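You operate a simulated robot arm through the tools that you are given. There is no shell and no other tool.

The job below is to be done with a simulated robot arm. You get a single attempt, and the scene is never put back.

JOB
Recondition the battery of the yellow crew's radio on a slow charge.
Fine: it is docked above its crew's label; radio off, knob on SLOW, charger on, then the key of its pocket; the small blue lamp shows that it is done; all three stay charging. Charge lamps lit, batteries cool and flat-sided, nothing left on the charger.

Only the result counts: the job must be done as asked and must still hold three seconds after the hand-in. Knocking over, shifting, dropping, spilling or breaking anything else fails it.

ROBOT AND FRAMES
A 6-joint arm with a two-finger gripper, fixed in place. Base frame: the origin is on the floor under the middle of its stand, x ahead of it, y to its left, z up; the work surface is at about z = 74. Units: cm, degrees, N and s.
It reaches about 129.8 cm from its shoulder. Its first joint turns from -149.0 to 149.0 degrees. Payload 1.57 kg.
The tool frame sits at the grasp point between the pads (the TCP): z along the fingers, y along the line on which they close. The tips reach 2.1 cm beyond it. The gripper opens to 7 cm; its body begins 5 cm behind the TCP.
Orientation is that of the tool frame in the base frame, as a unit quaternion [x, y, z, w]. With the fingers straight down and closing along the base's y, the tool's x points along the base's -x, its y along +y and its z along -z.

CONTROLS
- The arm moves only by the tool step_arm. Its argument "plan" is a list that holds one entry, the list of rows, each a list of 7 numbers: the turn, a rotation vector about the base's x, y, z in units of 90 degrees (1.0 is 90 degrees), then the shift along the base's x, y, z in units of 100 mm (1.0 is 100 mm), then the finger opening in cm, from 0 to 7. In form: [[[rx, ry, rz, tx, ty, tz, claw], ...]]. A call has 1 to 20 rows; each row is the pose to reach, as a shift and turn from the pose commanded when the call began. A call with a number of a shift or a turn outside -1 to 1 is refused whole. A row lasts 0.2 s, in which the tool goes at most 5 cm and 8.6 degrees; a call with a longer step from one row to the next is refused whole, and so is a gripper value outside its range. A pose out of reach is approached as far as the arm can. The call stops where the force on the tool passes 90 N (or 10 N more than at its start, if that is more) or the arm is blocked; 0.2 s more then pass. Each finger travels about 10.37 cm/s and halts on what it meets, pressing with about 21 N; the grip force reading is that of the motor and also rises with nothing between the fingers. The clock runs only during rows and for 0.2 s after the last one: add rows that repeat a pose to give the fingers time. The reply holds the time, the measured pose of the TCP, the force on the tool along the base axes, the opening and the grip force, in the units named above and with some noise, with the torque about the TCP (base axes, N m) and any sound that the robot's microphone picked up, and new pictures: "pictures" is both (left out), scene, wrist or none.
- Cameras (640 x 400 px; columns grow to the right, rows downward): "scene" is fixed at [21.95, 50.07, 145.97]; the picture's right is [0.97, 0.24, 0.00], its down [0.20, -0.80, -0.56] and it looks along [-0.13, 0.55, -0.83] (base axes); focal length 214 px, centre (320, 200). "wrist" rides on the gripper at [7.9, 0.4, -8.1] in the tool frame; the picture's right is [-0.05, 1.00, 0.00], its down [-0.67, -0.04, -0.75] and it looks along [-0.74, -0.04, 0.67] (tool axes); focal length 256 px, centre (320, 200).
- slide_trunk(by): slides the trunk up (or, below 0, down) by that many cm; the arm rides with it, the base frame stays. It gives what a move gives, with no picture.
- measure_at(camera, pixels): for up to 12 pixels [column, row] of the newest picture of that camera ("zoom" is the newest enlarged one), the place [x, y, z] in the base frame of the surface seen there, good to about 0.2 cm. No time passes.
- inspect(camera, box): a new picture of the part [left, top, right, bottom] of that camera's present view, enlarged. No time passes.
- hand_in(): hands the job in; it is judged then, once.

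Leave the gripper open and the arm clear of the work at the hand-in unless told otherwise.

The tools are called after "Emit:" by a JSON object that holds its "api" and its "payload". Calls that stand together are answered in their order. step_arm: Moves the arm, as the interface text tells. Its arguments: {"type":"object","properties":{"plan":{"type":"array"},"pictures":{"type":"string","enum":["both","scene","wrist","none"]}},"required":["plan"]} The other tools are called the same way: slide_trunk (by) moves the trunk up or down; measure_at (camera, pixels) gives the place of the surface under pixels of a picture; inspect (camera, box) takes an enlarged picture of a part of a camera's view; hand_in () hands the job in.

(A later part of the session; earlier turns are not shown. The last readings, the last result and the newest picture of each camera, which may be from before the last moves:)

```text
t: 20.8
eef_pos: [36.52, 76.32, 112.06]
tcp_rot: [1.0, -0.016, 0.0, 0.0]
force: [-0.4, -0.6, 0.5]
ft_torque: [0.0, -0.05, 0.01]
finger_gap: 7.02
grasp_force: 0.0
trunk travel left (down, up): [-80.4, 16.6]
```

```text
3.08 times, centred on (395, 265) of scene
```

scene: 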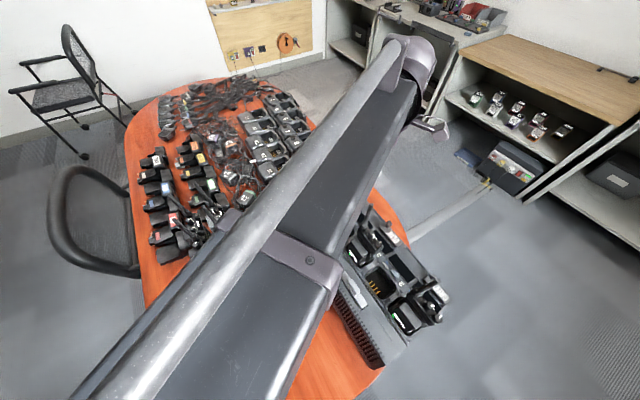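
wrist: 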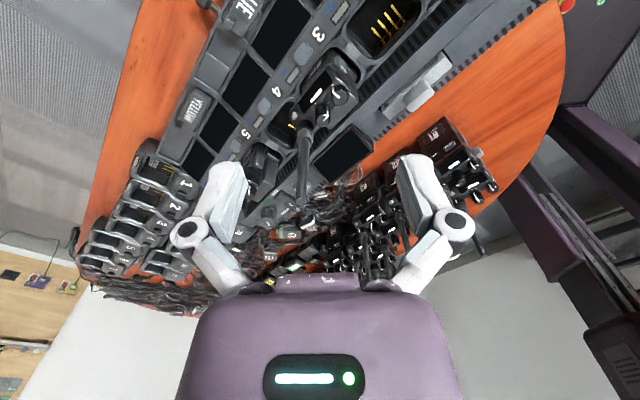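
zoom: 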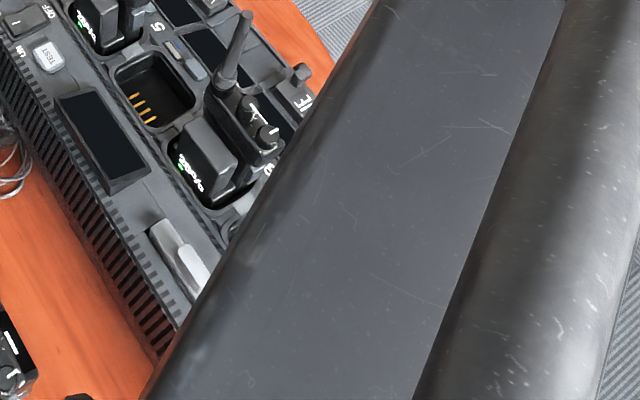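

Blue's display shows only a dash (off), with its outer knob pointing at the label side; yellow's shows "CH 1" (on). I'll check the green radio the same way to confirm that the outer knob is power.

Emit:
{"api": "step_arm", "payload": {"plan": [[[0, 0, 0, 0.25, -0.25, 0, 7], [0, 0, 0, 0.5, -0.5, 0, 7], [0, 0, 0, 0.75, -0.75, 0, 7], [0, 0, 0, 1.0, -1.0, 0, 7], [0, 0, 0, 1.0, -1.0, 0, 7]]], "pictures": "wrist"}}

Emit:
{"api": "inspect", "payload": {"camera": "wrist", "box": [270, 0, 450, 150]}}

```text
t: 22.0
eef_pos: [46.51, 66.36, 112.17]
tcp_rot: [1.0, -0.015, -0.001, 0.0]
force: [-1.0, -0.4, -0.7]
ft_torque: [0.03, 0.0, 0.0]
finger_gap: 7.0
grasp_force: 0.1
out of reach, approached as far as the arm can: row 3
trunk travel left (down, up): [-80.4, 16.6]
```

wrist: 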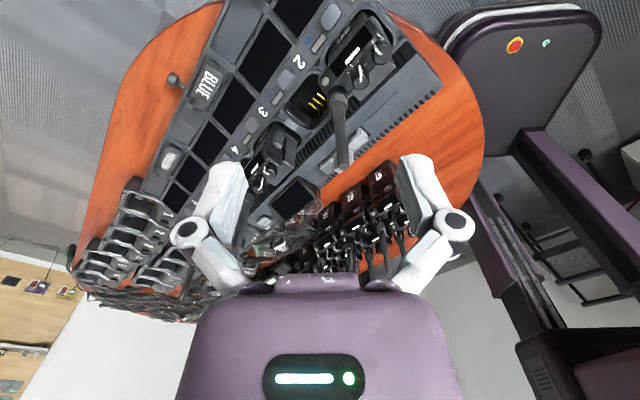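

```text
2.67 times, centred on (360, 75) of wrist
```

zoom: 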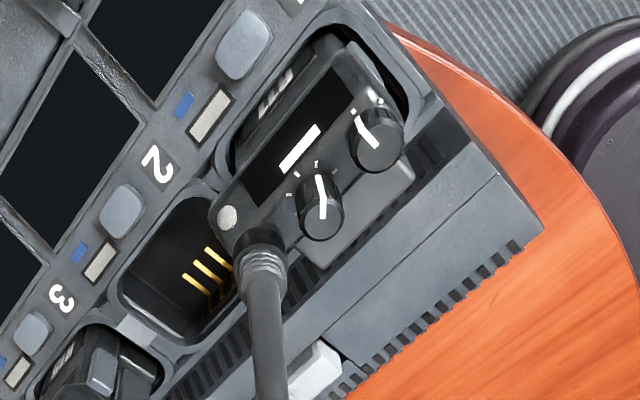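

Green also shows a dash, and its outer knob points to the label side like Blue's, while the inner knobs differ (channels). So the outer knob is power/volume and OFF points at the label side. Yellow's outer knob is about 48° clockwise from that. I'll travel back at z = 112 to above yellow's outer knob, about (17.6, 88.3), while yawing so the fingers close across the radio.

Emit:
{"api": "step_arm", "payload": {"plan": [[[0, 0, -0.078, -0.19, 0.146, 0, 7], [0, 0, -0.156, -0.38, 0.292, 0, 7], [0, 0, -0.234, -0.57, 0.438, 0, 7], [0, 0, -0.312, -0.76, 0.584, 0, 7], [0, 0, -0.39, -0.96, 0.73, 0, 7], [0, 0, -0.39, -0.96, 0.73, 0, 7]]], "pictures": "none"}}

Emit:
{"api": "step_arm", "payload": {"plan": [[[0, 0, -0.078, -0.19, 0.146, 0, 7], [0, 0, -0.156, -0.38, 0.292, 0, 7], [0, 0, -0.234, -0.57, 0.438, 0, 7], [0, 0, -0.312, -0.76, 0.584, 0, 7], [0, 0, -0.39, -0.96, 0.73, 0, 7], [0, 0, -0.39, -0.96, 0.73, 0, 7]]], "pictures": "none"}}

Emit:
{"api": "step_arm", "payload": {"plan": [[[0, 0, 0, -0.2, 0.15, 0, 7], [0, 0, 0, -0.4, 0.3, 0, 7], [0, 0, 0, -0.6, 0.45, 0, 7], [0, 0, 0, -0.8, 0.6, 0, 7], [0, 0, 0, -0.97, 0.73, 0, 7], [0, 0, 0, -0.97, 0.73, 0, 7]]], "pictures": "both"}}

```text
t: 23.4
eef_pos: [36.67, 73.52, 112.29]
tcp_rot: [0.948, -0.317, 0.001, 0.0]
force: [-0.5, 0.0, 0.2]
ft_torque: [-0.01, 0.01, 0.0]
finger_gap: 7.01
grasp_force: 0.0
trunk travel left (down, up): [-80.4, 16.6]
```

```text
t: 24.8
eef_pos: [27.06, 80.87, 112.13]
tcp_rot: [0.808, -0.589, 0.0, 0.0]
force: [0.7, -0.1, 0.7]
ft_torque: [0.02, -0.01, 0.01]
finger_gap: 7.01
grasp_force: 0.0
trunk travel left (down, up): [-80.4, 16.6]
```

```text
t: 26.2
eef_pos: [17.38, 88.43, 112.27]
tcp_rot: [0.809, -0.588, 0.0, 0.0]
force: [-0.1, -0.4, -0.4]
ft_torque: [0.01, 0.02, 0.02]
finger_gap: 7.02
grasp_force: 0.0
trunk travel left (down, up): [-80.4, 16.6]
```

scene: 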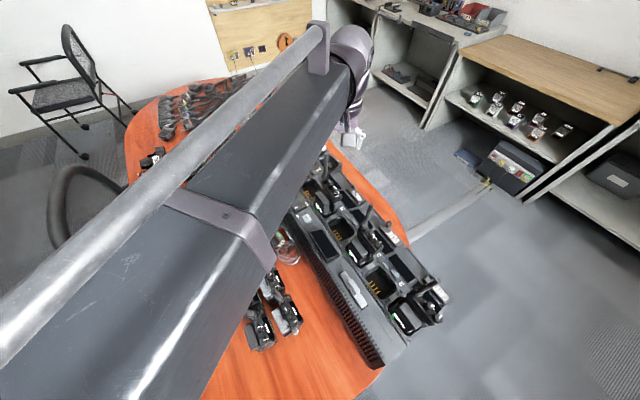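
wrist: 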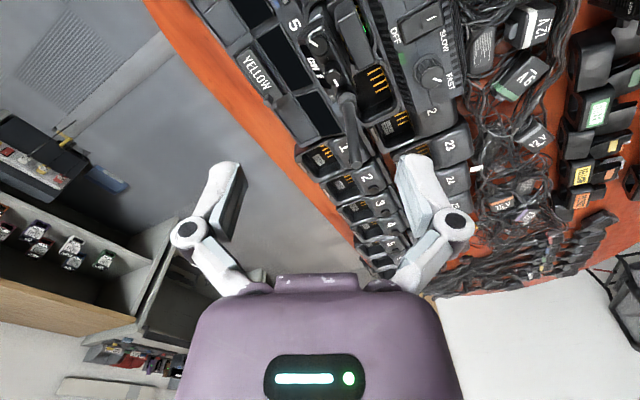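

I'm above the radio with the fingers closing nearly across it. The outer knob appears at (317,45). I'll zoom there to measure knob tops, radio top, antenna and key positions accurately.

Emit:
{"api": "inspect", "payload": {"camera": "wrist", "box": [290, 10, 370, 110]}}

```text
4.00 times, centred on (330, 60) of wrist
```

zoom: 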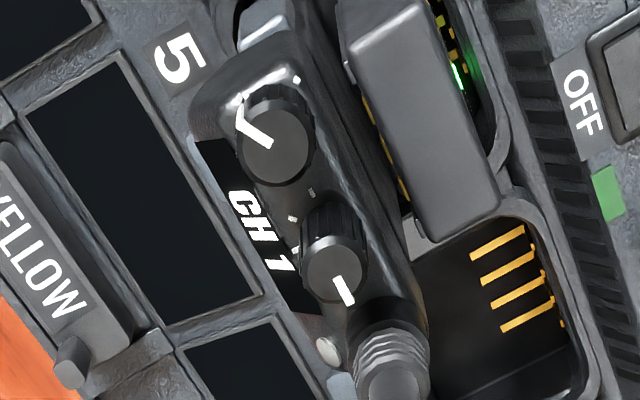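

Emit:
{"api": "measure_at", "payload": {"camera": "zoom", "pixels": [[272, 150], [245, 135], [300, 155], [270, 178], [335, 270], [300, 200], [345, 175], [390, 385], [242, 125], [370, 200], [235, 200], [425, 140]]}}

```text
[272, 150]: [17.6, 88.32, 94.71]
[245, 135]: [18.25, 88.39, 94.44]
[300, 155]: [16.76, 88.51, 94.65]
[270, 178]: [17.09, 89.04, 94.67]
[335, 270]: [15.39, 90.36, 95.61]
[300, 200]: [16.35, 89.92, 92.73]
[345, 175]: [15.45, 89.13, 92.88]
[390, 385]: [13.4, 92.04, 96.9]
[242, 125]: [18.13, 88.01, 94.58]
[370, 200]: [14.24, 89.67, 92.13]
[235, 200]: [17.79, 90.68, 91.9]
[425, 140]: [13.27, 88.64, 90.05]
```

Measurements: outer knob centre about (17.5, 88.3), top z = 94.7, about 1.75 cm wide; radio top z = 92.8; inner knob top 95.6; antenna about 6 cm away. I'll nudge the TCP by (+0.1, −0.1) and lower the trunk 11 cm to z ≈ 101, then check alignment.

Emit:
{"api": "step_arm", "payload": {"plan": [[[0, 0, 0, 0.012, -0.013, 0, 5], [0, 0, 0, 0.012, -0.013, 0, 5]]], "pictures": "none"}}

Emit:
{"api": "slide_trunk", "payload": {"by": -11}}

Emit:
{"api": "step_arm", "payload": {"plan": [[[0, 0, 0, 0, 0, 0, 5]]]}}

```text
t: 26.8
eef_pos: [17.52, 88.33, 112.18]
tcp_rot: [0.809, -0.588, 0.0, 0.0]
force: [0.2, 0.1, -0.2]
ft_torque: [0.0, 0.02, -0.03]
finger_gap: 4.96
grasp_force: 0.0
trunk travel left (down, up): [-80.4, 16.6]
```

```text
t: 28.2
eef_pos: [17.49, 88.25, 101.21]
tcp_rot: [0.809, -0.588, 0.0, 0.0]
force: [-0.3, -0.4, 0.2]
ft_torque: [-0.01, 0.02, -0.02]
finger_gap: 5.0
grasp_force: 0.0
trunk travel left (down, up): [-69.4, 27.6]
```

```text
t: 28.6
eef_pos: [17.59, 88.32, 101.18]
tcp_rot: [0.809, -0.588, 0.0, 0.0]
force: [0.6, 0.4, -0.8]
ft_torque: [0.0, 0.0, -0.04]
finger_gap: 5.04
grasp_force: 0.1
trunk travel left (down, up): [-69.4, 27.6]
```

scene: 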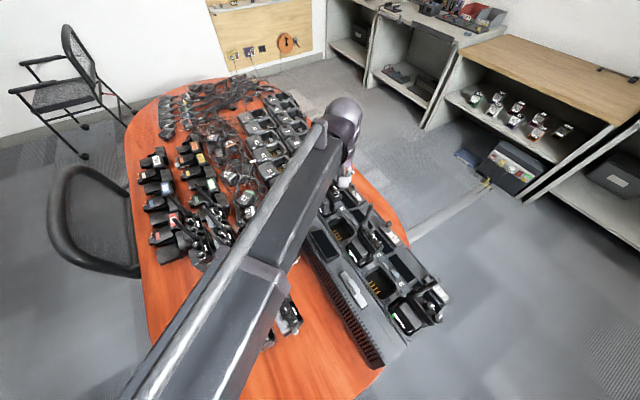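
wrist: 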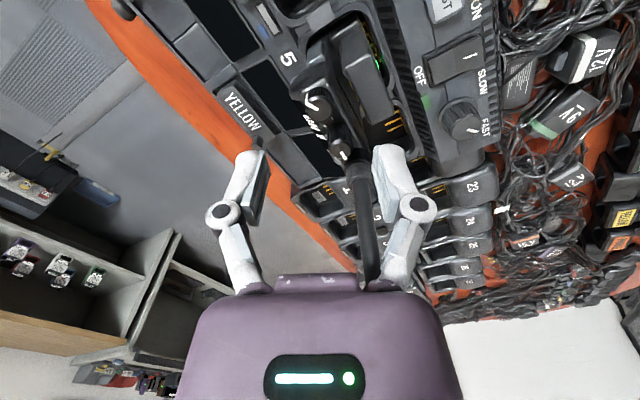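

Descent is clean with no contact. I'll zoom to confirm the outer knob lies on the fingers' centre plane; I predict its top centre near (320,108).

Emit:
{"api": "inspect", "payload": {"camera": "wrist", "box": [250, 60, 410, 220]}}

Emit:
{"api": "measure_at", "payload": {"camera": "wrist", "pixels": [[318, 104], [310, 100], [326, 106], [318, 112], [336, 150], [268, 200], [398, 200]]}}

```text
2.50 times, centred on (330, 140) of wrist
```

zoom: 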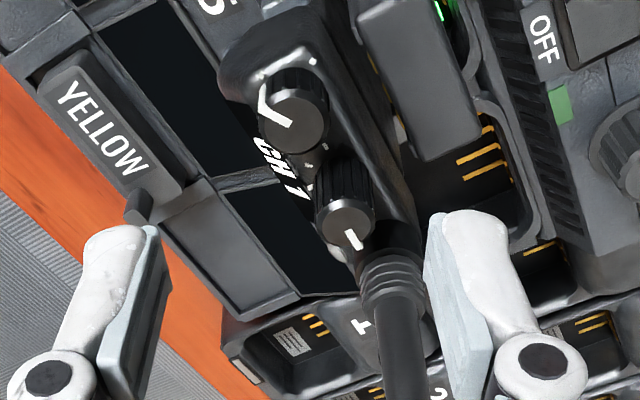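

```text
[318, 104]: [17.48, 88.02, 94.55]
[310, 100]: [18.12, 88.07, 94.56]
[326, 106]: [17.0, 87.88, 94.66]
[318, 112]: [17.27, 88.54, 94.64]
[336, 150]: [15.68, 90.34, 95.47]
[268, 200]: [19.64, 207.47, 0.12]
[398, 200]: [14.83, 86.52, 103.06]
```

The knob is aligned to within 0.2 cm. I'll make a small correction of (−0.1, +0.12), then lower 4 cm, then the rest to z ≈ 95.3 so the tips end just above the radio's top (92.8).

Emit:
{"api": "step_arm", "payload": {"plan": [[[0, 0, 0, -0.01, 0.012, 0, 4.5], [0, 0, 0, -0.01, 0.012, 0, 4.5]]], "pictures": "none"}}

Emit:
{"api": "slide_trunk", "payload": {"by": -4}}

Emit:
{"api": "step_arm", "payload": {"plan": [[[0, 0, 0, 0, 0, 0, 4.5]]]}}

```text
t: 29.2
eef_pos: [17.43, 88.26, 101.39]
tcp_rot: [0.809, -0.587, 0.0, 0.0]
force: [-0.4, -0.2, 0.2]
ft_torque: [0.0, 0.01, -0.03]
finger_gap: 4.5
grasp_force: 0.1
trunk travel left (down, up): [-69.4, 27.6]
```

```text
t: 30.0
eef_pos: [17.44, 88.31, 97.13]
tcp_rot: [0.809, -0.588, 0.001, 0.0]
force: [-0.3, -0.3, -0.1]
ft_torque: [0.01, -0.01, -0.03]
finger_gap: 4.48
grasp_force: 0.1
trunk travel left (down, up): [-65.4, 31.6]
```

```text
t: 30.4
eef_pos: [17.36, 88.38, 97.28]
tcp_rot: [0.809, -0.587, 0.0, 0.0]
force: [1.3, -0.3, 0.2]
ft_torque: [0.01, -0.01, -0.04]
finger_gap: 4.51
grasp_force: 0.0
trunk travel left (down, up): [-65.4, 31.6]
```

scene: 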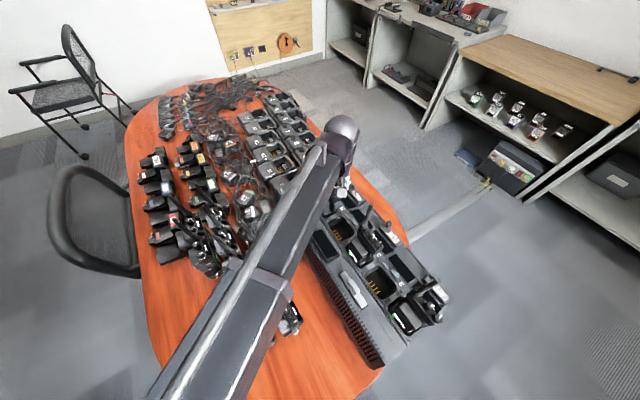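
wrist: 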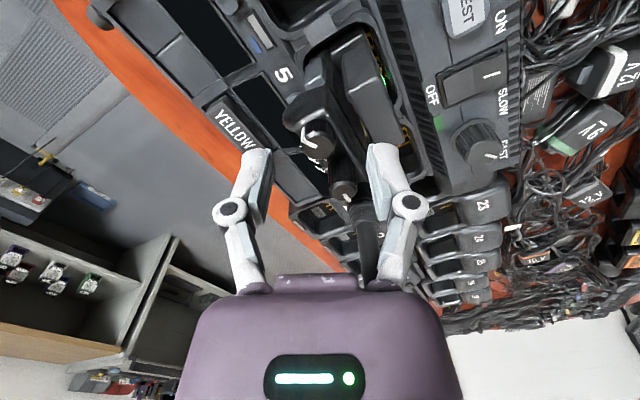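

The open fingers straddle the outer knob at (318,140), with no contact force. I'll lower 1.8 cm more and look again before closing.

Emit:
{"api": "slide_trunk", "payload": {"by": -1.8}}

Emit:
{"api": "inspect", "payload": {"camera": "wrist", "box": [220, 90, 420, 290]}}

```text
t: 31.1
eef_pos: [17.32, 88.32, 95.51]
tcp_rot: [0.809, -0.588, 0.0, 0.0]
force: [-0.4, 0.6, 0.0]
ft_torque: [-0.03, 0.03, 0.01]
finger_gap: 4.51
grasp_force: 0.0
trunk travel left (down, up): [-63.6, 33.4]
```

```text
2.00 times, centred on (320, 190) of wrist
```

zoom: 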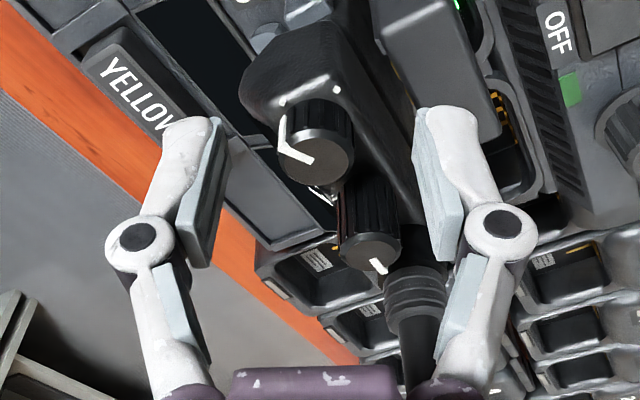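

The knob is centred between the fingers. I'll close on it, holding the pose for a few rows.

Emit:
{"api": "step_arm", "payload": {"plan": [[[0, 0, 0, 0, 0, 0, 3], [0, 0, 0, 0, 0, 0, 2], [0, 0, 0, 0, 0, 0, 1.2], [0, 0, 0, 0, 0, 0, 1.2]]], "pictures": "wrist"}}

Emit:
{"api": "inspect", "payload": {"camera": "wrist", "box": [220, 90, 420, 290]}}

```text
t: 32.1
eef_pos: [17.64, 88.21, 95.5]
tcp_rot: [0.809, -0.588, 0.0, 0.0]
force: [1.2, 0.8, -0.2]
ft_torque: [-0.06, -0.06, 0.02]
finger_gap: 1.74
grasp_force: 20.8
trunk travel left (down, up): [-63.6, 33.4]
```

wrist: 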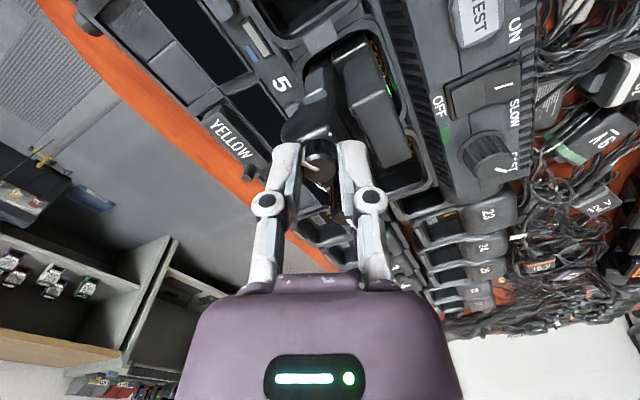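

```text
2.00 times, centred on (320, 190) of wrist
```

zoom: 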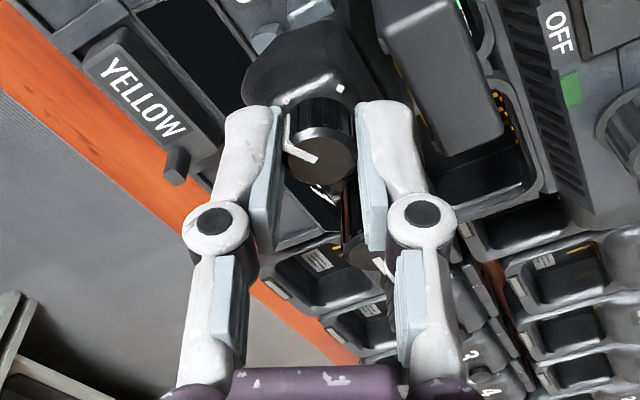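

The knob is gripped (gap 1.74 cm, 20.8 N). Now I'll turn it counter-clockwise from above (+z) by 43°, toward the label side, in small steps.

Emit:
{"api": "step_arm", "payload": {"plan": [[[0, 0, 0.06, 0, 0, 0, 1.2], [0, 0, 0.12, 0, 0, 0, 1.2], [0, 0, 0.18, 0, 0, 0, 1.2], [0, 0, 0.24, 0, 0, 0, 1.2], [0, 0, 0.3, 0, 0, 0, 1.2], [0, 0, 0.36, 0, 0, 0, 1.2], [0, 0, 0.42, 0, 0, 0, 1.2], [0, 0, 0.48, 0, 0, 0, 1.2]]], "pictures": "wrist"}}

Emit:
{"api": "inspect", "payload": {"camera": "wrist", "box": [220, 90, 420, 290]}}

```text
t: 33.9
eef_pos: [17.42, 88.37, 95.41]
tcp_rot: [0.969, -0.249, -0.001, 0.0]
force: [2.8, 2.5, 4.2]
ft_torque: [0.11, -0.27, 0.0]
finger_gap: 1.72
grasp_force: 21.3
trunk travel left (down, up): [-63.6, 33.4]
```

wrist: 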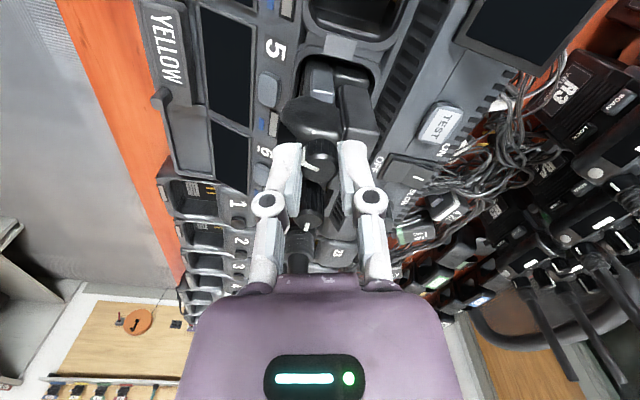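

```text
2.00 times, centred on (320, 190) of wrist
```

zoom: 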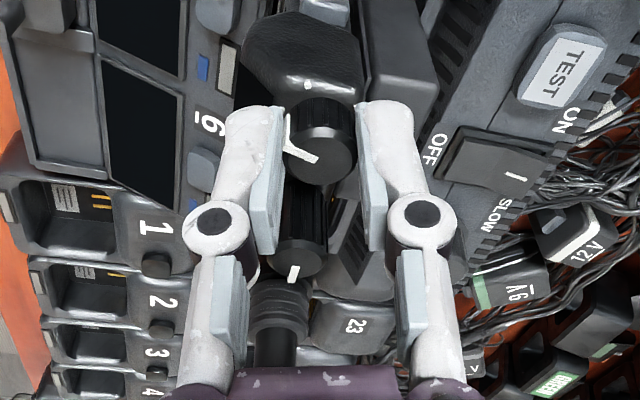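

The knob turned along with the gripper and forces stayed small. I'll turn about 5° more to reach the label-side direction and watch the torque.

Emit:
{"api": "step_arm", "payload": {"plan": [[[0, 0, 0.03, 0, 0, 0, 1.2], [0, 0, 0.06, 0, 0, 0, 1.2], [0, 0, 0.06, 0, 0, 0, 1.2]]], "pictures": "wrist"}}

Emit:
{"api": "inspect", "payload": {"camera": "wrist", "box": [270, 120, 370, 220]}}

```text
t: 34.7
eef_pos: [17.44, 88.34, 95.5]
tcp_rot: [0.979, -0.203, -0.001, 0.0]
force: [1.0, 1.2, 1.6]
ft_torque: [-0.07, -0.07, -0.02]
finger_gap: 1.72
grasp_force: 21.5
trunk travel left (down, up): [-63.6, 33.4]
```

wrist: 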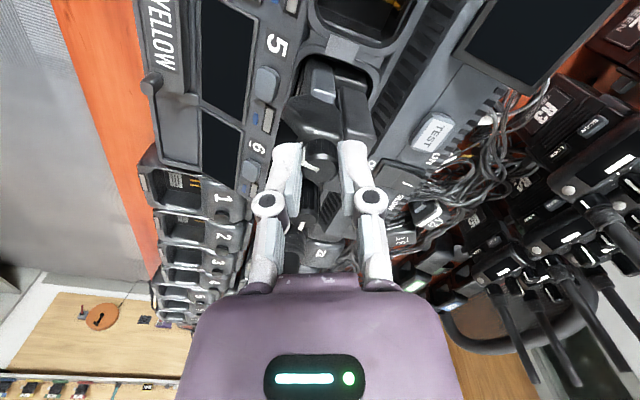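

```text
4.00 times, centred on (320, 170) of wrist
```

zoom: 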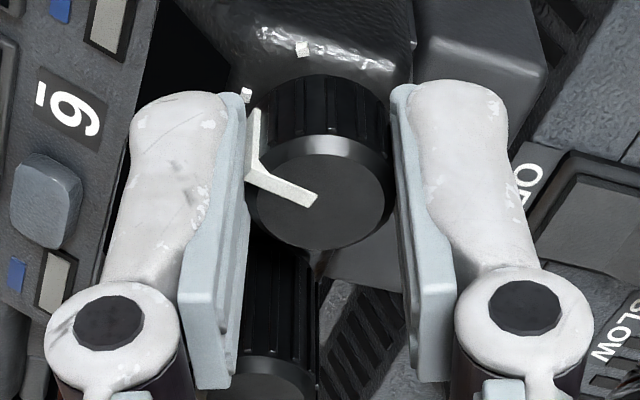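

The pointer now sits at the next tick, heading about 43° (straight toward the label), as on Blue. I'll open the fingers and raise the trunk 8 cm to check the radio's display.

Emit:
{"api": "step_arm", "payload": {"plan": [[[0, 0, 0, 0, 0, 0, 2.5], [0, 0, 0, 0, 0, 0, 4.5], [0, 0, 0, 0, 0, 0, 4.5]]], "pictures": "none"}}

Emit:
{"api": "slide_trunk", "payload": {"by": 8}}

Emit:
{"api": "step_arm", "payload": {"plan": [[[0, 0, 0, 0, 0, 0, 4.5]]], "pictures": "wrist"}}

Emit:
{"api": "inspect", "payload": {"camera": "wrist", "box": [260, 50, 380, 170]}}

```text
t: 35.5
eef_pos: [17.4, 88.37, 95.57]
tcp_rot: [0.979, -0.203, 0.0, 0.0]
force: [0.7, -0.3, 0.4]
ft_torque: [-0.02, 0.0, 0.02]
finger_gap: 4.51
grasp_force: 0.1
trunk travel left (down, up): [-63.6, 33.4]
```

```text
t: 36.6
eef_pos: [17.47, 88.33, 103.45]
tcp_rot: [0.979, -0.203, 0.0, 0.0]
force: [0.6, -0.7, -0.2]
ft_torque: [-0.02, -0.01, -0.01]
finger_gap: 4.51
grasp_force: 0.1
trunk travel left (down, up): [-71.6, 25.4]
```

```text
t: 37.0
eef_pos: [17.45, 88.24, 103.4]
tcp_rot: [0.979, -0.203, 0.001, -0.001]
force: [0.1, 0.2, -0.1]
ft_torque: [0.02, 0.03, 0.02]
finger_gap: 4.5
grasp_force: 0.0
trunk travel left (down, up): [-71.6, 25.4]
```

wrist: 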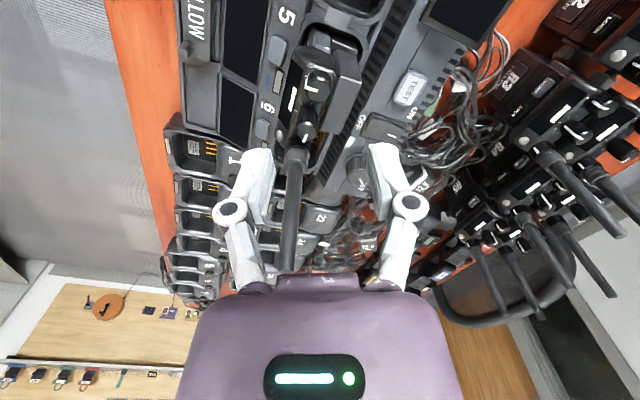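

```text
3.33 times, centred on (320, 110) of wrist
```

zoom: 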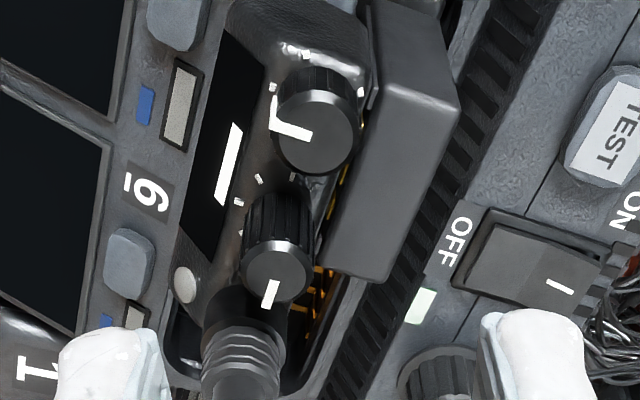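

The yellow radio's display now shows a dash, so it is off. Next is the charger knob at the left end of the panel. Before going lower there, I'll check the forearm's underside height against the antennas of the table radios.

Emit:
{"api": "step_arm", "payload": {"plan": [[[0, 0, 0, 0, 0, 0, 4.5]]], "pictures": "both"}}

Emit:
{"api": "measure_at", "payload": {"camera": "wrist", "pixels": [[545, 155], [620, 230], [540, 110], [600, 190], [525, 205], [548, 318], [612, 293], [490, 318], [515, 80], [590, 30], [360, 175], [465, 150]]}}

```text
t: 37.4
eef_pos: [17.46, 88.37, 103.39]
tcp_rot: [0.979, -0.203, -0.001, 0.0]
force: [-0.7, -0.4, 0.6]
ft_torque: [0.02, 0.03, -0.01]
finger_gap: 4.51
grasp_force: 0.0
trunk travel left (down, up): [-71.6, 25.4]
```

scene: 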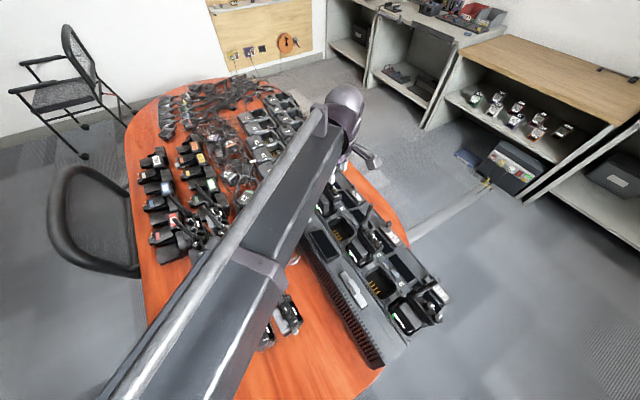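
wrist: 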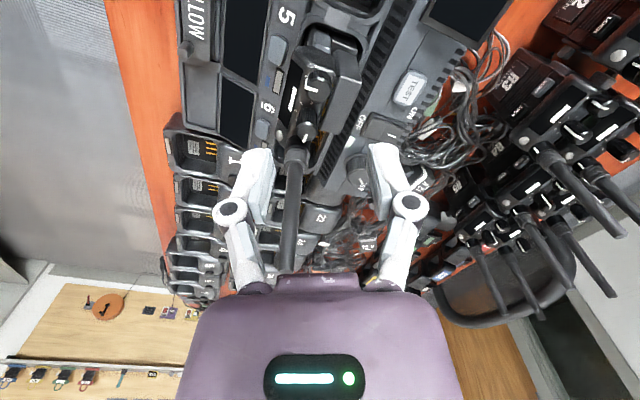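

```text
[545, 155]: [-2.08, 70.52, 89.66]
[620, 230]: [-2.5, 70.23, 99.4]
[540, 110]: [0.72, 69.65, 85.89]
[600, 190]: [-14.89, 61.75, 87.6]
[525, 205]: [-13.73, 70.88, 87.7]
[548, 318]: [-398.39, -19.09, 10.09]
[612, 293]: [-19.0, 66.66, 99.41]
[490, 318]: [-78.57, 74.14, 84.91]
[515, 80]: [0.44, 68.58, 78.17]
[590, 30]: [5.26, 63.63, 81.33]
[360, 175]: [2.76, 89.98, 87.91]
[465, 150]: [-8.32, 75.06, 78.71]
```

Table-radio antennas reach about z = 100 at (−2.5, 70.2) and (−19, 66.7). I'll measure the forearm's surface across its width to estimate its underside.

Emit:
{"api": "measure_at", "payload": {"camera": "scene", "pixels": [[232, 215], [250, 225], [268, 232], [285, 240], [300, 235], [312, 205], [322, 185], [270, 290], [255, 330], [230, 390], [150, 350], [345, 100]]}}

Emit:
{"api": "inspect", "payload": {"camera": "scene", "box": [100, 70, 420, 400]}}

```text
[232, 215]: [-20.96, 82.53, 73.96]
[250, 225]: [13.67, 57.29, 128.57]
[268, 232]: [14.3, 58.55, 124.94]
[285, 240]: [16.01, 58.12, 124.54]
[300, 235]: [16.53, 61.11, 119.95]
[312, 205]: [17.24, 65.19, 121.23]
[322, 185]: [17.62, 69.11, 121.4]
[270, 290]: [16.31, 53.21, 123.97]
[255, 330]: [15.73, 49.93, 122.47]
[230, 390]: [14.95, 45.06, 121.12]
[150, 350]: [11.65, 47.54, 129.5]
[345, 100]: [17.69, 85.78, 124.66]
```

```text
1.21 times, centred on (260, 235) of scene
```

zoom: 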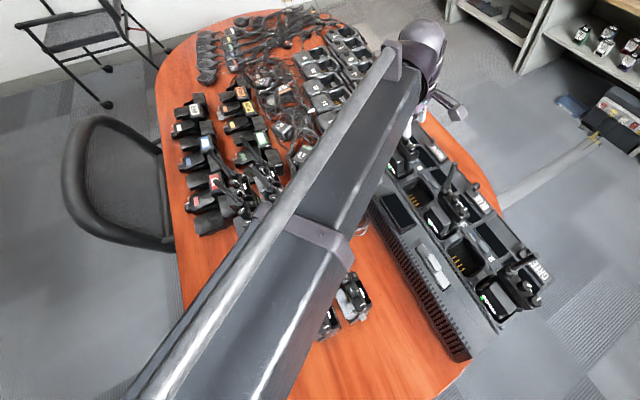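

The forearm underside is about 16 cm above the TCP level, so working at TCP z ≈ 88 leaves it near 104, above the table antennas (100). I'll raise the trunk 9 cm to clear the yellow antenna and travel over the charger knob at about (2.7, 90.0), yawing −107° so that a +90° turn keeps the camera arm away from the radio.

Emit:
{"api": "slide_trunk", "payload": {"by": 9}}

Emit:
{"api": "step_arm", "payload": {"plan": [[[0, 0, -0.085, -0.1, 0.01, 0, 5], [0, 0, -0.17, -0.2, 0.02, 0, 5], [0, 0, -0.255, -0.3, 0.03, 0, 5], [0, 0, -0.34, -0.42, 0.04, 0, 5], [0, 0, -0.425, -0.53, 0.05, 0, 5], [0, 0, -0.51, -0.64, 0.07, 0, 5], [0, 0, -0.595, -0.74, 0.08, 0, 5]]], "pictures": "none"}}

Emit:
{"api": "step_arm", "payload": {"plan": [[[0, 0, -0.085, -0.1, 0.01, 0, 5], [0, 0, -0.17, -0.2, 0.02, 0, 5], [0, 0, -0.255, -0.3, 0.03, 0, 5], [0, 0, -0.34, -0.42, 0.04, 0, 5], [0, 0, -0.425, -0.53, 0.05, 0, 5], [0, 0, -0.51, -0.64, 0.07, 0, 5], [0, 0, -0.595, -0.74, 0.08, 0, 5], [0, 0, -0.595, -0.74, 0.08, 0, 5]]], "pictures": "both"}}

```text
t: 38.7
eef_pos: [17.49, 88.4, 112.46]
tcp_rot: [0.979, -0.203, 0.0, 0.0]
force: [0.7, 0.2, -1.1]
ft_torque: [0.01, 0.02, -0.03]
finger_gap: 4.51
grasp_force: 0.1
trunk travel left (down, up): [-80.6, 16.4]
```

```text
t: 40.3
eef_pos: [9.9, 88.92, 112.46]
tcp_rot: [0.782, -0.624, 0.0, 0.001]
force: [0.1, -0.3, -0.5]
ft_torque: [0.0, 0.0, 0.0]
finger_gap: 5.03
grasp_force: 0.2
trunk travel left (down, up): [-80.6, 16.4]
```

```text
t: 42.1
eef_pos: [2.64, 89.73, 112.52]
tcp_rot: [-0.418, 0.908, 0.001, -0.001]
force: [0.8, 0.9, -0.5]
ft_torque: [0.02, 0.04, 0.01]
finger_gap: 5.0
grasp_force: 0.0
trunk travel left (down, up): [-80.6, 16.4]
```

scene: 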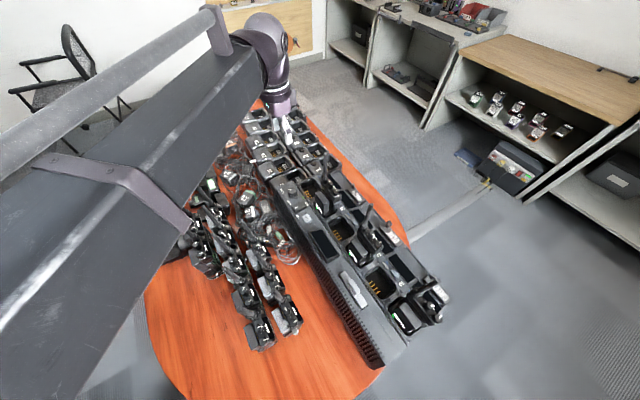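
wrist: 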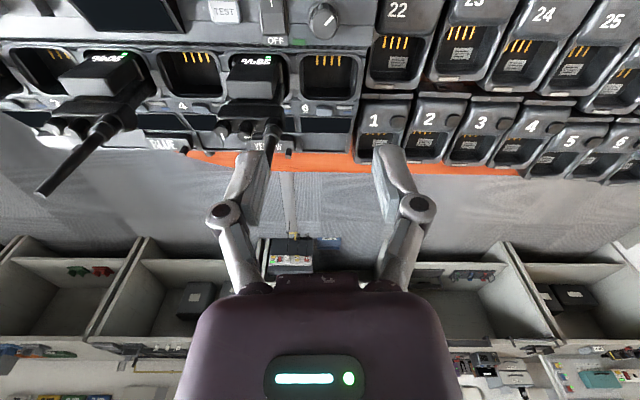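

I'm over the charger knob, visible at (323,20), with the tool heading as planned. I'll zoom and measure its centre, top and panel level.

Emit:
{"api": "inspect", "payload": {"camera": "wrist", "box": [250, 0, 370, 75]}}

Emit:
{"api": "measure_at", "payload": {"camera": "wrist", "pixels": [[322, 19], [314, 20], [331, 20], [322, 8], [322, 30], [345, 15], [300, 25], [270, 15], [355, 30], [392, 40], [272, 5], [275, 28]]}}

```text
5.33 times, centred on (310, 38) of wrist
```

zoom: 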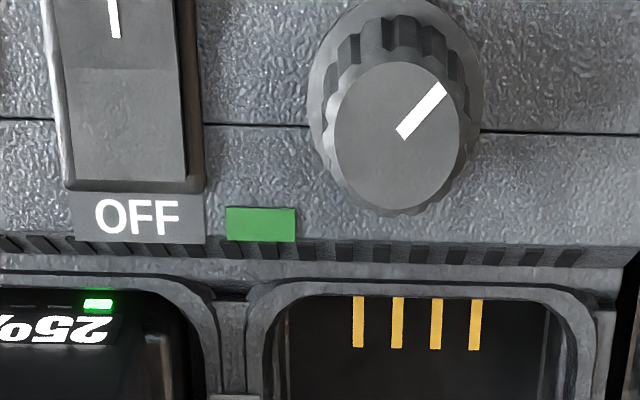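

```text
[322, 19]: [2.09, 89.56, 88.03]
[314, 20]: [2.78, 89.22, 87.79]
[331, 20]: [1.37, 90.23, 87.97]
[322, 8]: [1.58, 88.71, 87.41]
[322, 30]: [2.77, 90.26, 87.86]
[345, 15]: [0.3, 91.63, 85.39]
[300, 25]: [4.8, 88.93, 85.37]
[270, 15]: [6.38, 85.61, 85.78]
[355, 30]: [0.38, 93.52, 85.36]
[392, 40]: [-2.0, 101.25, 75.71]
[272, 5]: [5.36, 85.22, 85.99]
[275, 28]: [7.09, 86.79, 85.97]
```

The knob centre is about (2.45, 90.1), top z = 87.95, panel z = 85.4, and it is about 2.6 cm wide. I'll shift by (−0.17, +0.35) and lower 12 cm in two steps, watching force.

Emit:
{"api": "step_arm", "payload": {"plan": [[[0, 0, 0, -0.017, 0.035, 0, 5], [0, 0, 0, -0.017, 0.035, 0, 5]]], "pictures": "none"}}

Emit:
{"api": "slide_trunk", "payload": {"by": -8}}

Emit:
{"api": "slide_trunk", "payload": {"by": -6}}

Emit:
{"api": "step_arm", "payload": {"plan": [[[0, 0, 0, 0, 0, 0, 5]]], "pictures": "both"}}

```text
t: 42.7
eef_pos: [2.44, 90.17, 112.48]
tcp_rot: [-0.419, 0.908, 0.0, -0.001]
force: [-1.0, -0.8, 0.7]
ft_torque: [0.03, -0.01, 0.01]
finger_gap: 5.0
grasp_force: 0.2
trunk travel left (down, up): [-80.6, 16.4]
```

```text
t: 43.9
eef_pos: [2.52, 90.17, 104.52]
tcp_rot: [-0.419, 0.908, 0.0, 0.0]
force: [-0.8, 0.6, -0.5]
ft_torque: [-0.01, -0.01, 0.01]
finger_gap: 5.04
grasp_force: 0.1
trunk travel left (down, up): [-72.6, 24.4]
```

```text
t: 44.9
eef_pos: [2.39, 90.24, 98.4]
tcp_rot: [-0.42, 0.908, 0.0, 0.0]
force: [-0.3, -0.5, 0.0]
ft_torque: [-0.03, -0.02, 0.02]
finger_gap: 4.99
grasp_force: 0.1
trunk travel left (down, up): [-66.6, 30.4]
```

```text
t: 45.2
eef_pos: [2.3, 90.21, 98.46]
tcp_rot: [-0.419, 0.908, 0.0, -0.001]
force: [-0.2, 0.3, -0.6]
ft_torque: [0.04, -0.03, 0.04]
finger_gap: 4.98
grasp_force: 0.0
trunk travel left (down, up): [-66.6, 30.4]
```

scene: 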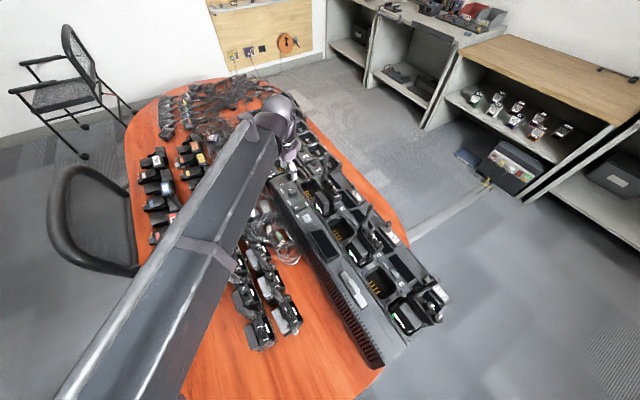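
wrist: 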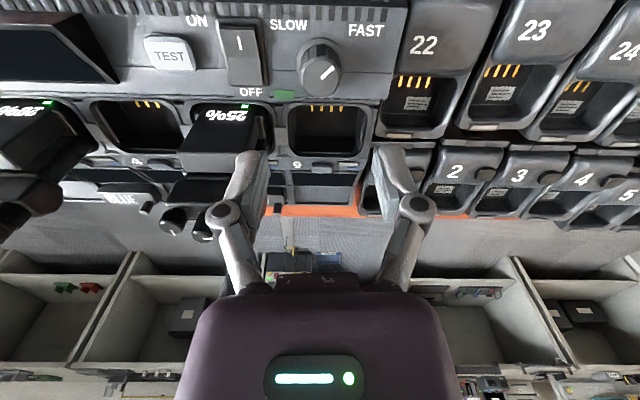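

Emit:
{"api": "inspect", "payload": {"camera": "wrist", "box": [270, 30, 370, 130]}}

Emit:
{"api": "measure_at", "payload": {"camera": "scene", "pixels": [[240, 150], [225, 200], [200, 240], [230, 245], [215, 285], [190, 340], [160, 395], [245, 330], [270, 330], [262, 250], [250, 260], [240, 275]]}}

```text
4.00 times, centred on (320, 80) of wrist
```

zoom: 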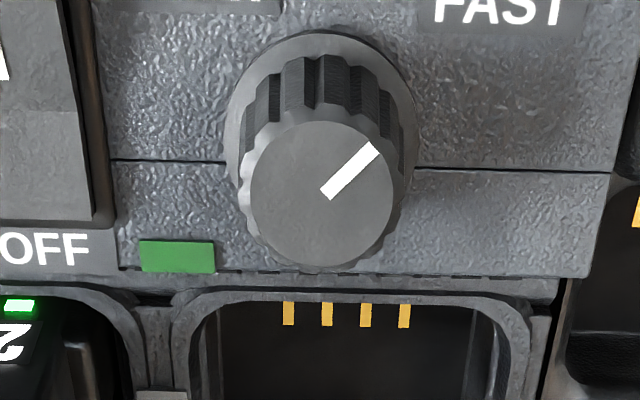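

```text
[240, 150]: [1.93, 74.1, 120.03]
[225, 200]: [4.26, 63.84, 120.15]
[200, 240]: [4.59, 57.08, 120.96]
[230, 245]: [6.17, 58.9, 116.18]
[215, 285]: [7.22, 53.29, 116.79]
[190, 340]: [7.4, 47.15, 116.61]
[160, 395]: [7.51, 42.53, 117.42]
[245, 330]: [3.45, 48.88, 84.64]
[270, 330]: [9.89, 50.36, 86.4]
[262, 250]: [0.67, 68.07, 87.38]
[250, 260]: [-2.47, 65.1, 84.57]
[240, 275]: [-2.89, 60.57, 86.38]
```

The knob's top centre is at (320.5,78), within about 0.1 cm of ideal. I'll measure the forearm's right silhouette edge, which is its bottom edge, to be sure of its clearance over the table antennas.

Emit:
{"api": "measure_at", "payload": {"camera": "scene", "pixels": [[234, 248], [236, 250], [238, 252], [250, 205], [254, 205], [258, 190], [264, 170], [268, 170], [225, 285], [222, 290], [218, 300], [210, 320]]}}

Emit:
{"api": "inspect", "payload": {"camera": "scene", "box": [190, 130, 310, 330]}}

```text
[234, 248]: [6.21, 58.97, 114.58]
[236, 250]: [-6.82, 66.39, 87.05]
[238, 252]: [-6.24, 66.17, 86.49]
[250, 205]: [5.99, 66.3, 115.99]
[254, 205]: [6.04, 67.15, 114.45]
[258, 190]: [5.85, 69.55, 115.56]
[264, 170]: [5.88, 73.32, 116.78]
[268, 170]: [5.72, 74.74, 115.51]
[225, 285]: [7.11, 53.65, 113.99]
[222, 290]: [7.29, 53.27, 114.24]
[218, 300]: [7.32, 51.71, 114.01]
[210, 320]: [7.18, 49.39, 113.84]
```

```text
2.00 times, centred on (250, 230) of scene
```

zoom: 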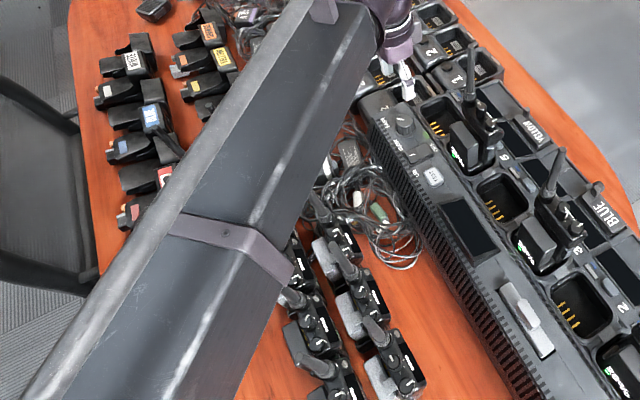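

The forearm bottom is about TCP + 15.4, so about 104 at working height, 4 cm above the table antennas. I'll lower 7 cm, then 2.9 cm more to put the tips beside the knob.

Emit:
{"api": "slide_trunk", "payload": {"by": -7}}

Emit:
{"api": "step_arm", "payload": {"plan": [[[0, 0, 0, 0, 0, 0, 5]]], "pictures": "both"}}

Emit:
{"api": "inspect", "payload": {"camera": "wrist", "box": [220, 80, 420, 280]}}

```text
t: 46.3
eef_pos: [2.44, 90.35, 91.51]
tcp_rot: [-0.418, 0.908, 0.0, 0.0]
force: [-0.4, 0.0, 1.5]
ft_torque: [-0.04, 0.02, 0.0]
finger_gap: 4.99
grasp_force: 0.0
trunk travel left (down, up): [-59.6, 37.4]
```

```text
t: 46.7
eef_pos: [2.39, 90.22, 91.4]
tcp_rot: [-0.419, 0.908, 0.0, 0.0]
force: [0.6, -0.1, 0.0]
ft_torque: [-0.02, 0.02, 0.01]
finger_gap: 5.01
grasp_force: 0.0
trunk travel left (down, up): [-59.6, 37.4]
```

scene: 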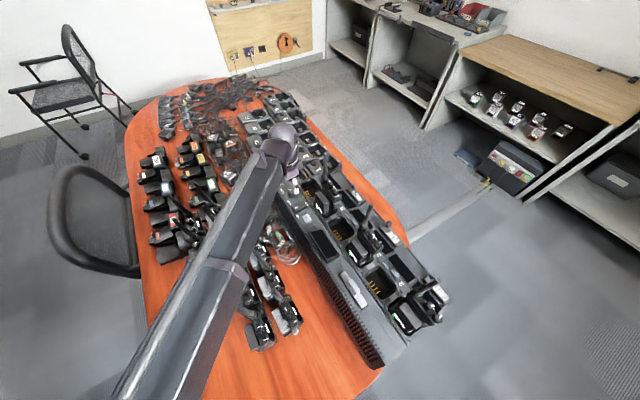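
wrist: 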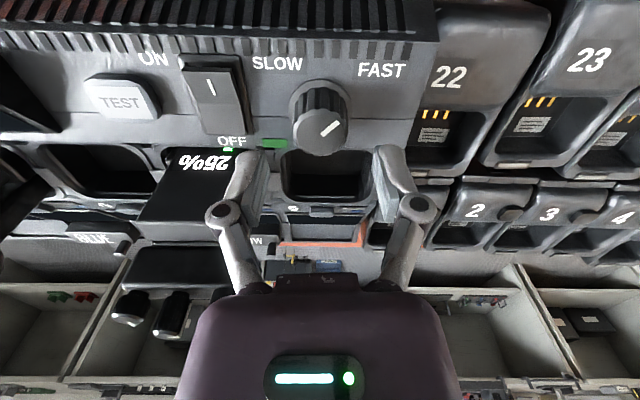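

```text
2.00 times, centred on (320, 180) of wrist
```

zoom: 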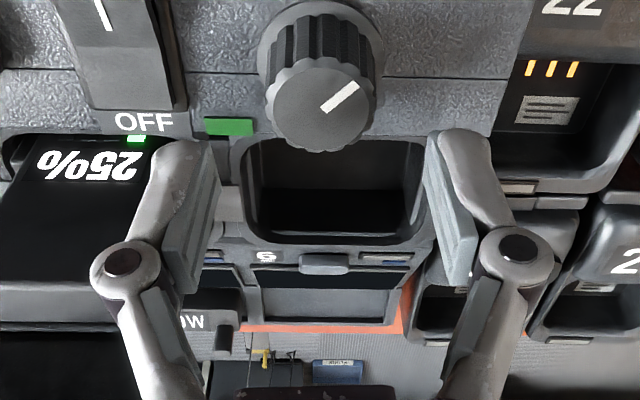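

The knob lies midway between the fingers and nothing else is near them. I'll lower 2.9 cm.

Emit:
{"api": "slide_trunk", "payload": {"by": -2.9}}

Emit:
{"api": "inspect", "payload": {"camera": "wrist", "box": [220, 80, 420, 280]}}

```text
t: 47.5
eef_pos: [2.57, 90.23, 88.53]
tcp_rot: [-0.419, 0.908, -0.001, 0.0]
force: [-0.1, 0.1, 0.5]
ft_torque: [-0.01, 0.0, 0.02]
finger_gap: 5.0
grasp_force: 0.0
trunk travel left (down, up): [-56.7, 40.3]
```

```text
2.00 times, centred on (320, 180) of wrist
```

zoom: 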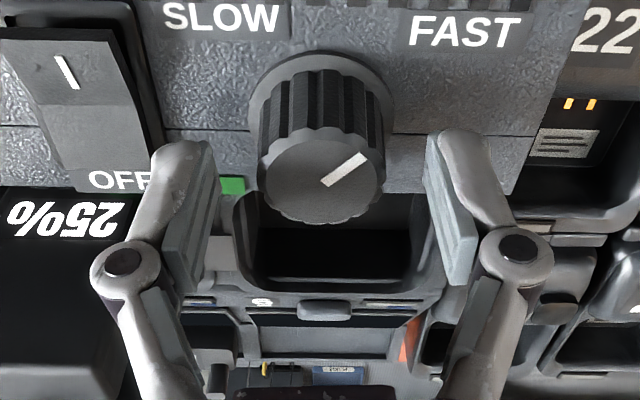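

The fingertips are now beside the knob. Closing on it.

Emit:
{"api": "step_arm", "payload": {"plan": [[[0, 0, 0, 0, 0, 0, 3.6], [0, 0, 0, 0, 0, 0, 2.6], [0, 0, 0, 0, 0, 0, 1.8], [0, 0, 0, 0, 0, 0, 1.8]]], "pictures": "wrist"}}

Emit:
{"api": "inspect", "payload": {"camera": "wrist", "box": [220, 80, 420, 280]}}

```text
t: 48.5
eef_pos: [2.36, 90.21, 88.61]
tcp_rot: [-0.419, 0.908, 0.0, 0.001]
force: [-1.7, 3.3, 3.5]
ft_torque: [0.05, 0.17, 0.03]
finger_gap: 3.28
grasp_force: 31.5
trunk travel left (down, up): [-56.7, 40.3]
```

wrist: 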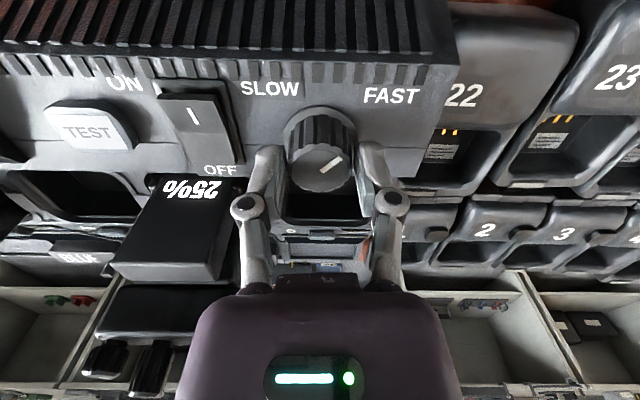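

```text
2.00 times, centred on (320, 180) of wrist
```

zoom: 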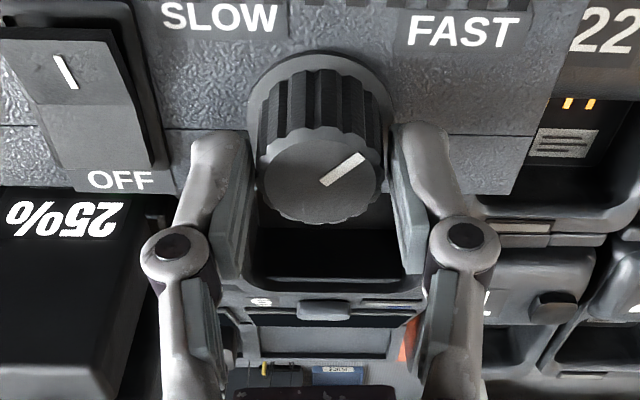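

The gap stopped at 3.28 cm, so I'm likely holding the wider base flange rather than the ribbed knob. I'll open, rise 0.5 cm and close again.

Emit:
{"api": "step_arm", "payload": {"plan": [[[0, 0, 0, 0, 0, 0, 4], [0, 0, 0, 0, 0, 0, 5], [0, 0, 0, 0, 0, 0, 5]]], "pictures": "none"}}

Emit:
{"api": "slide_trunk", "payload": {"by": 0.5}}

Emit:
{"api": "step_arm", "payload": {"plan": [[[0, 0, 0, 0, 0, 0, 3.6], [0, 0, 0, 0, 0, 0, 2.6], [0, 0, 0, 0, 0, 0, 1.8], [0, 0, 0, 0, 0, 0, 1.8]]], "pictures": "wrist"}}

Emit:
{"api": "inspect", "payload": {"camera": "wrist", "box": [220, 80, 420, 280]}}

```text
t: 49.3
eef_pos: [2.36, 90.3, 88.56]
tcp_rot: [-0.418, 0.908, -0.001, 0.0]
force: [-0.2, 0.7, -0.1]
ft_torque: [0.0, 0.0, -0.04]
finger_gap: 4.98
grasp_force: 0.0
trunk travel left (down, up): [-56.7, 40.3]
```

```text
t: 49.8
eef_pos: [2.48, 90.26, 88.99]
tcp_rot: [-0.419, 0.908, -0.001, 0.0]
force: [0.0, 0.2, -0.1]
ft_torque: [0.02, 0.01, -0.02]
finger_gap: 5.0
grasp_force: 0.0
trunk travel left (down, up): [-57.2, 39.8]
```

```text
t: 50.8
eef_pos: [2.42, 90.08, 89.03]
tcp_rot: [-0.419, 0.908, 0.0, 0.0]
force: [-1.8, 1.0, 1.4]
ft_torque: [0.1, 0.15, 0.01]
finger_gap: 3.12
grasp_force: 32.3
trunk travel left (down, up): [-57.2, 39.8]
```

wrist: 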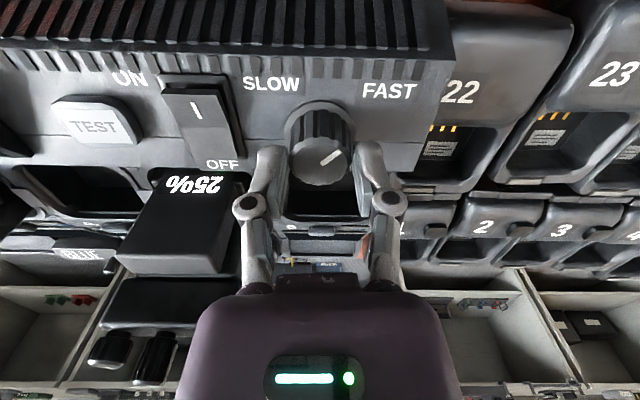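

```text
2.00 times, centred on (320, 180) of wrist
```

zoom: 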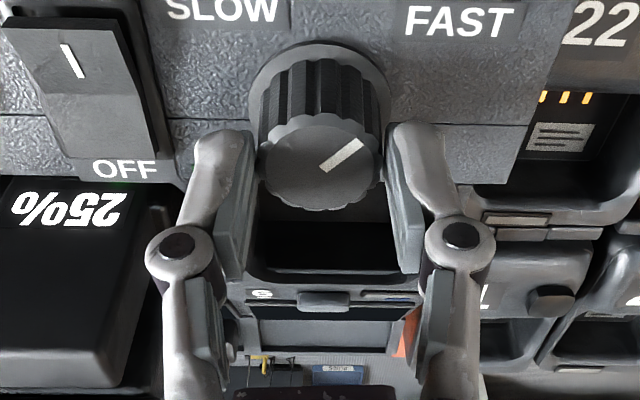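

The gap is now 3.12 cm: the knob is simply tapered, and it's held firmly. I'll turn it counter-clockwise 45° first and check that it follows.

Emit:
{"api": "step_arm", "payload": {"plan": [[[0, 0, 0.06, 0, 0, 0, 1.8], [0, 0, 0.12, 0, 0, 0, 1.8], [0, 0, 0.18, 0, 0, 0, 1.8], [0, 0, 0.24, 0, 0, 0, 1.8], [0, 0, 0.3, 0, 0, 0, 1.8], [0, 0, 0.36, 0, 0, 0, 1.8], [0, 0, 0.42, 0, 0, 0, 1.8], [0, 0, 0.5, 0, 0, 0, 1.8]]], "pictures": "wrist"}}

Emit:
{"api": "inspect", "payload": {"camera": "wrist", "box": [220, 80, 420, 280]}}

```text
t: 52.6
eef_pos: [2.38, 90.28, 89.09]
tcp_rot: [0.735, -0.678, -0.001, -0.001]
force: [-7.2, 7.9, 5.2]
ft_torque: [-0.09, 0.16, 0.0]
finger_gap: 3.12
grasp_force: 32.0
trunk travel left (down, up): [-57.2, 39.8]
```

wrist: 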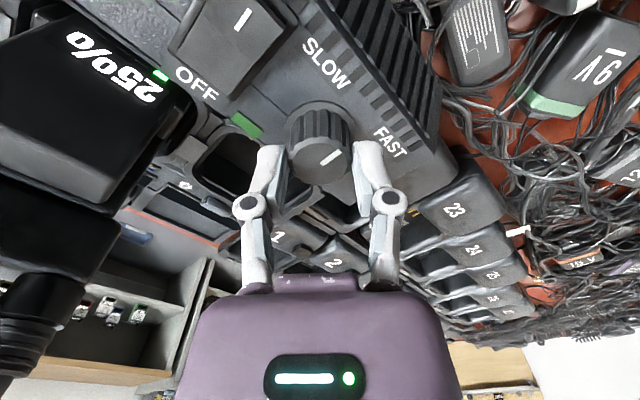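

```text
2.00 times, centred on (320, 180) of wrist
```

zoom: 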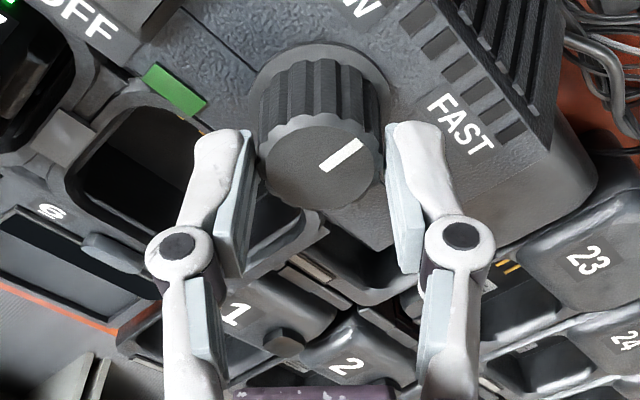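

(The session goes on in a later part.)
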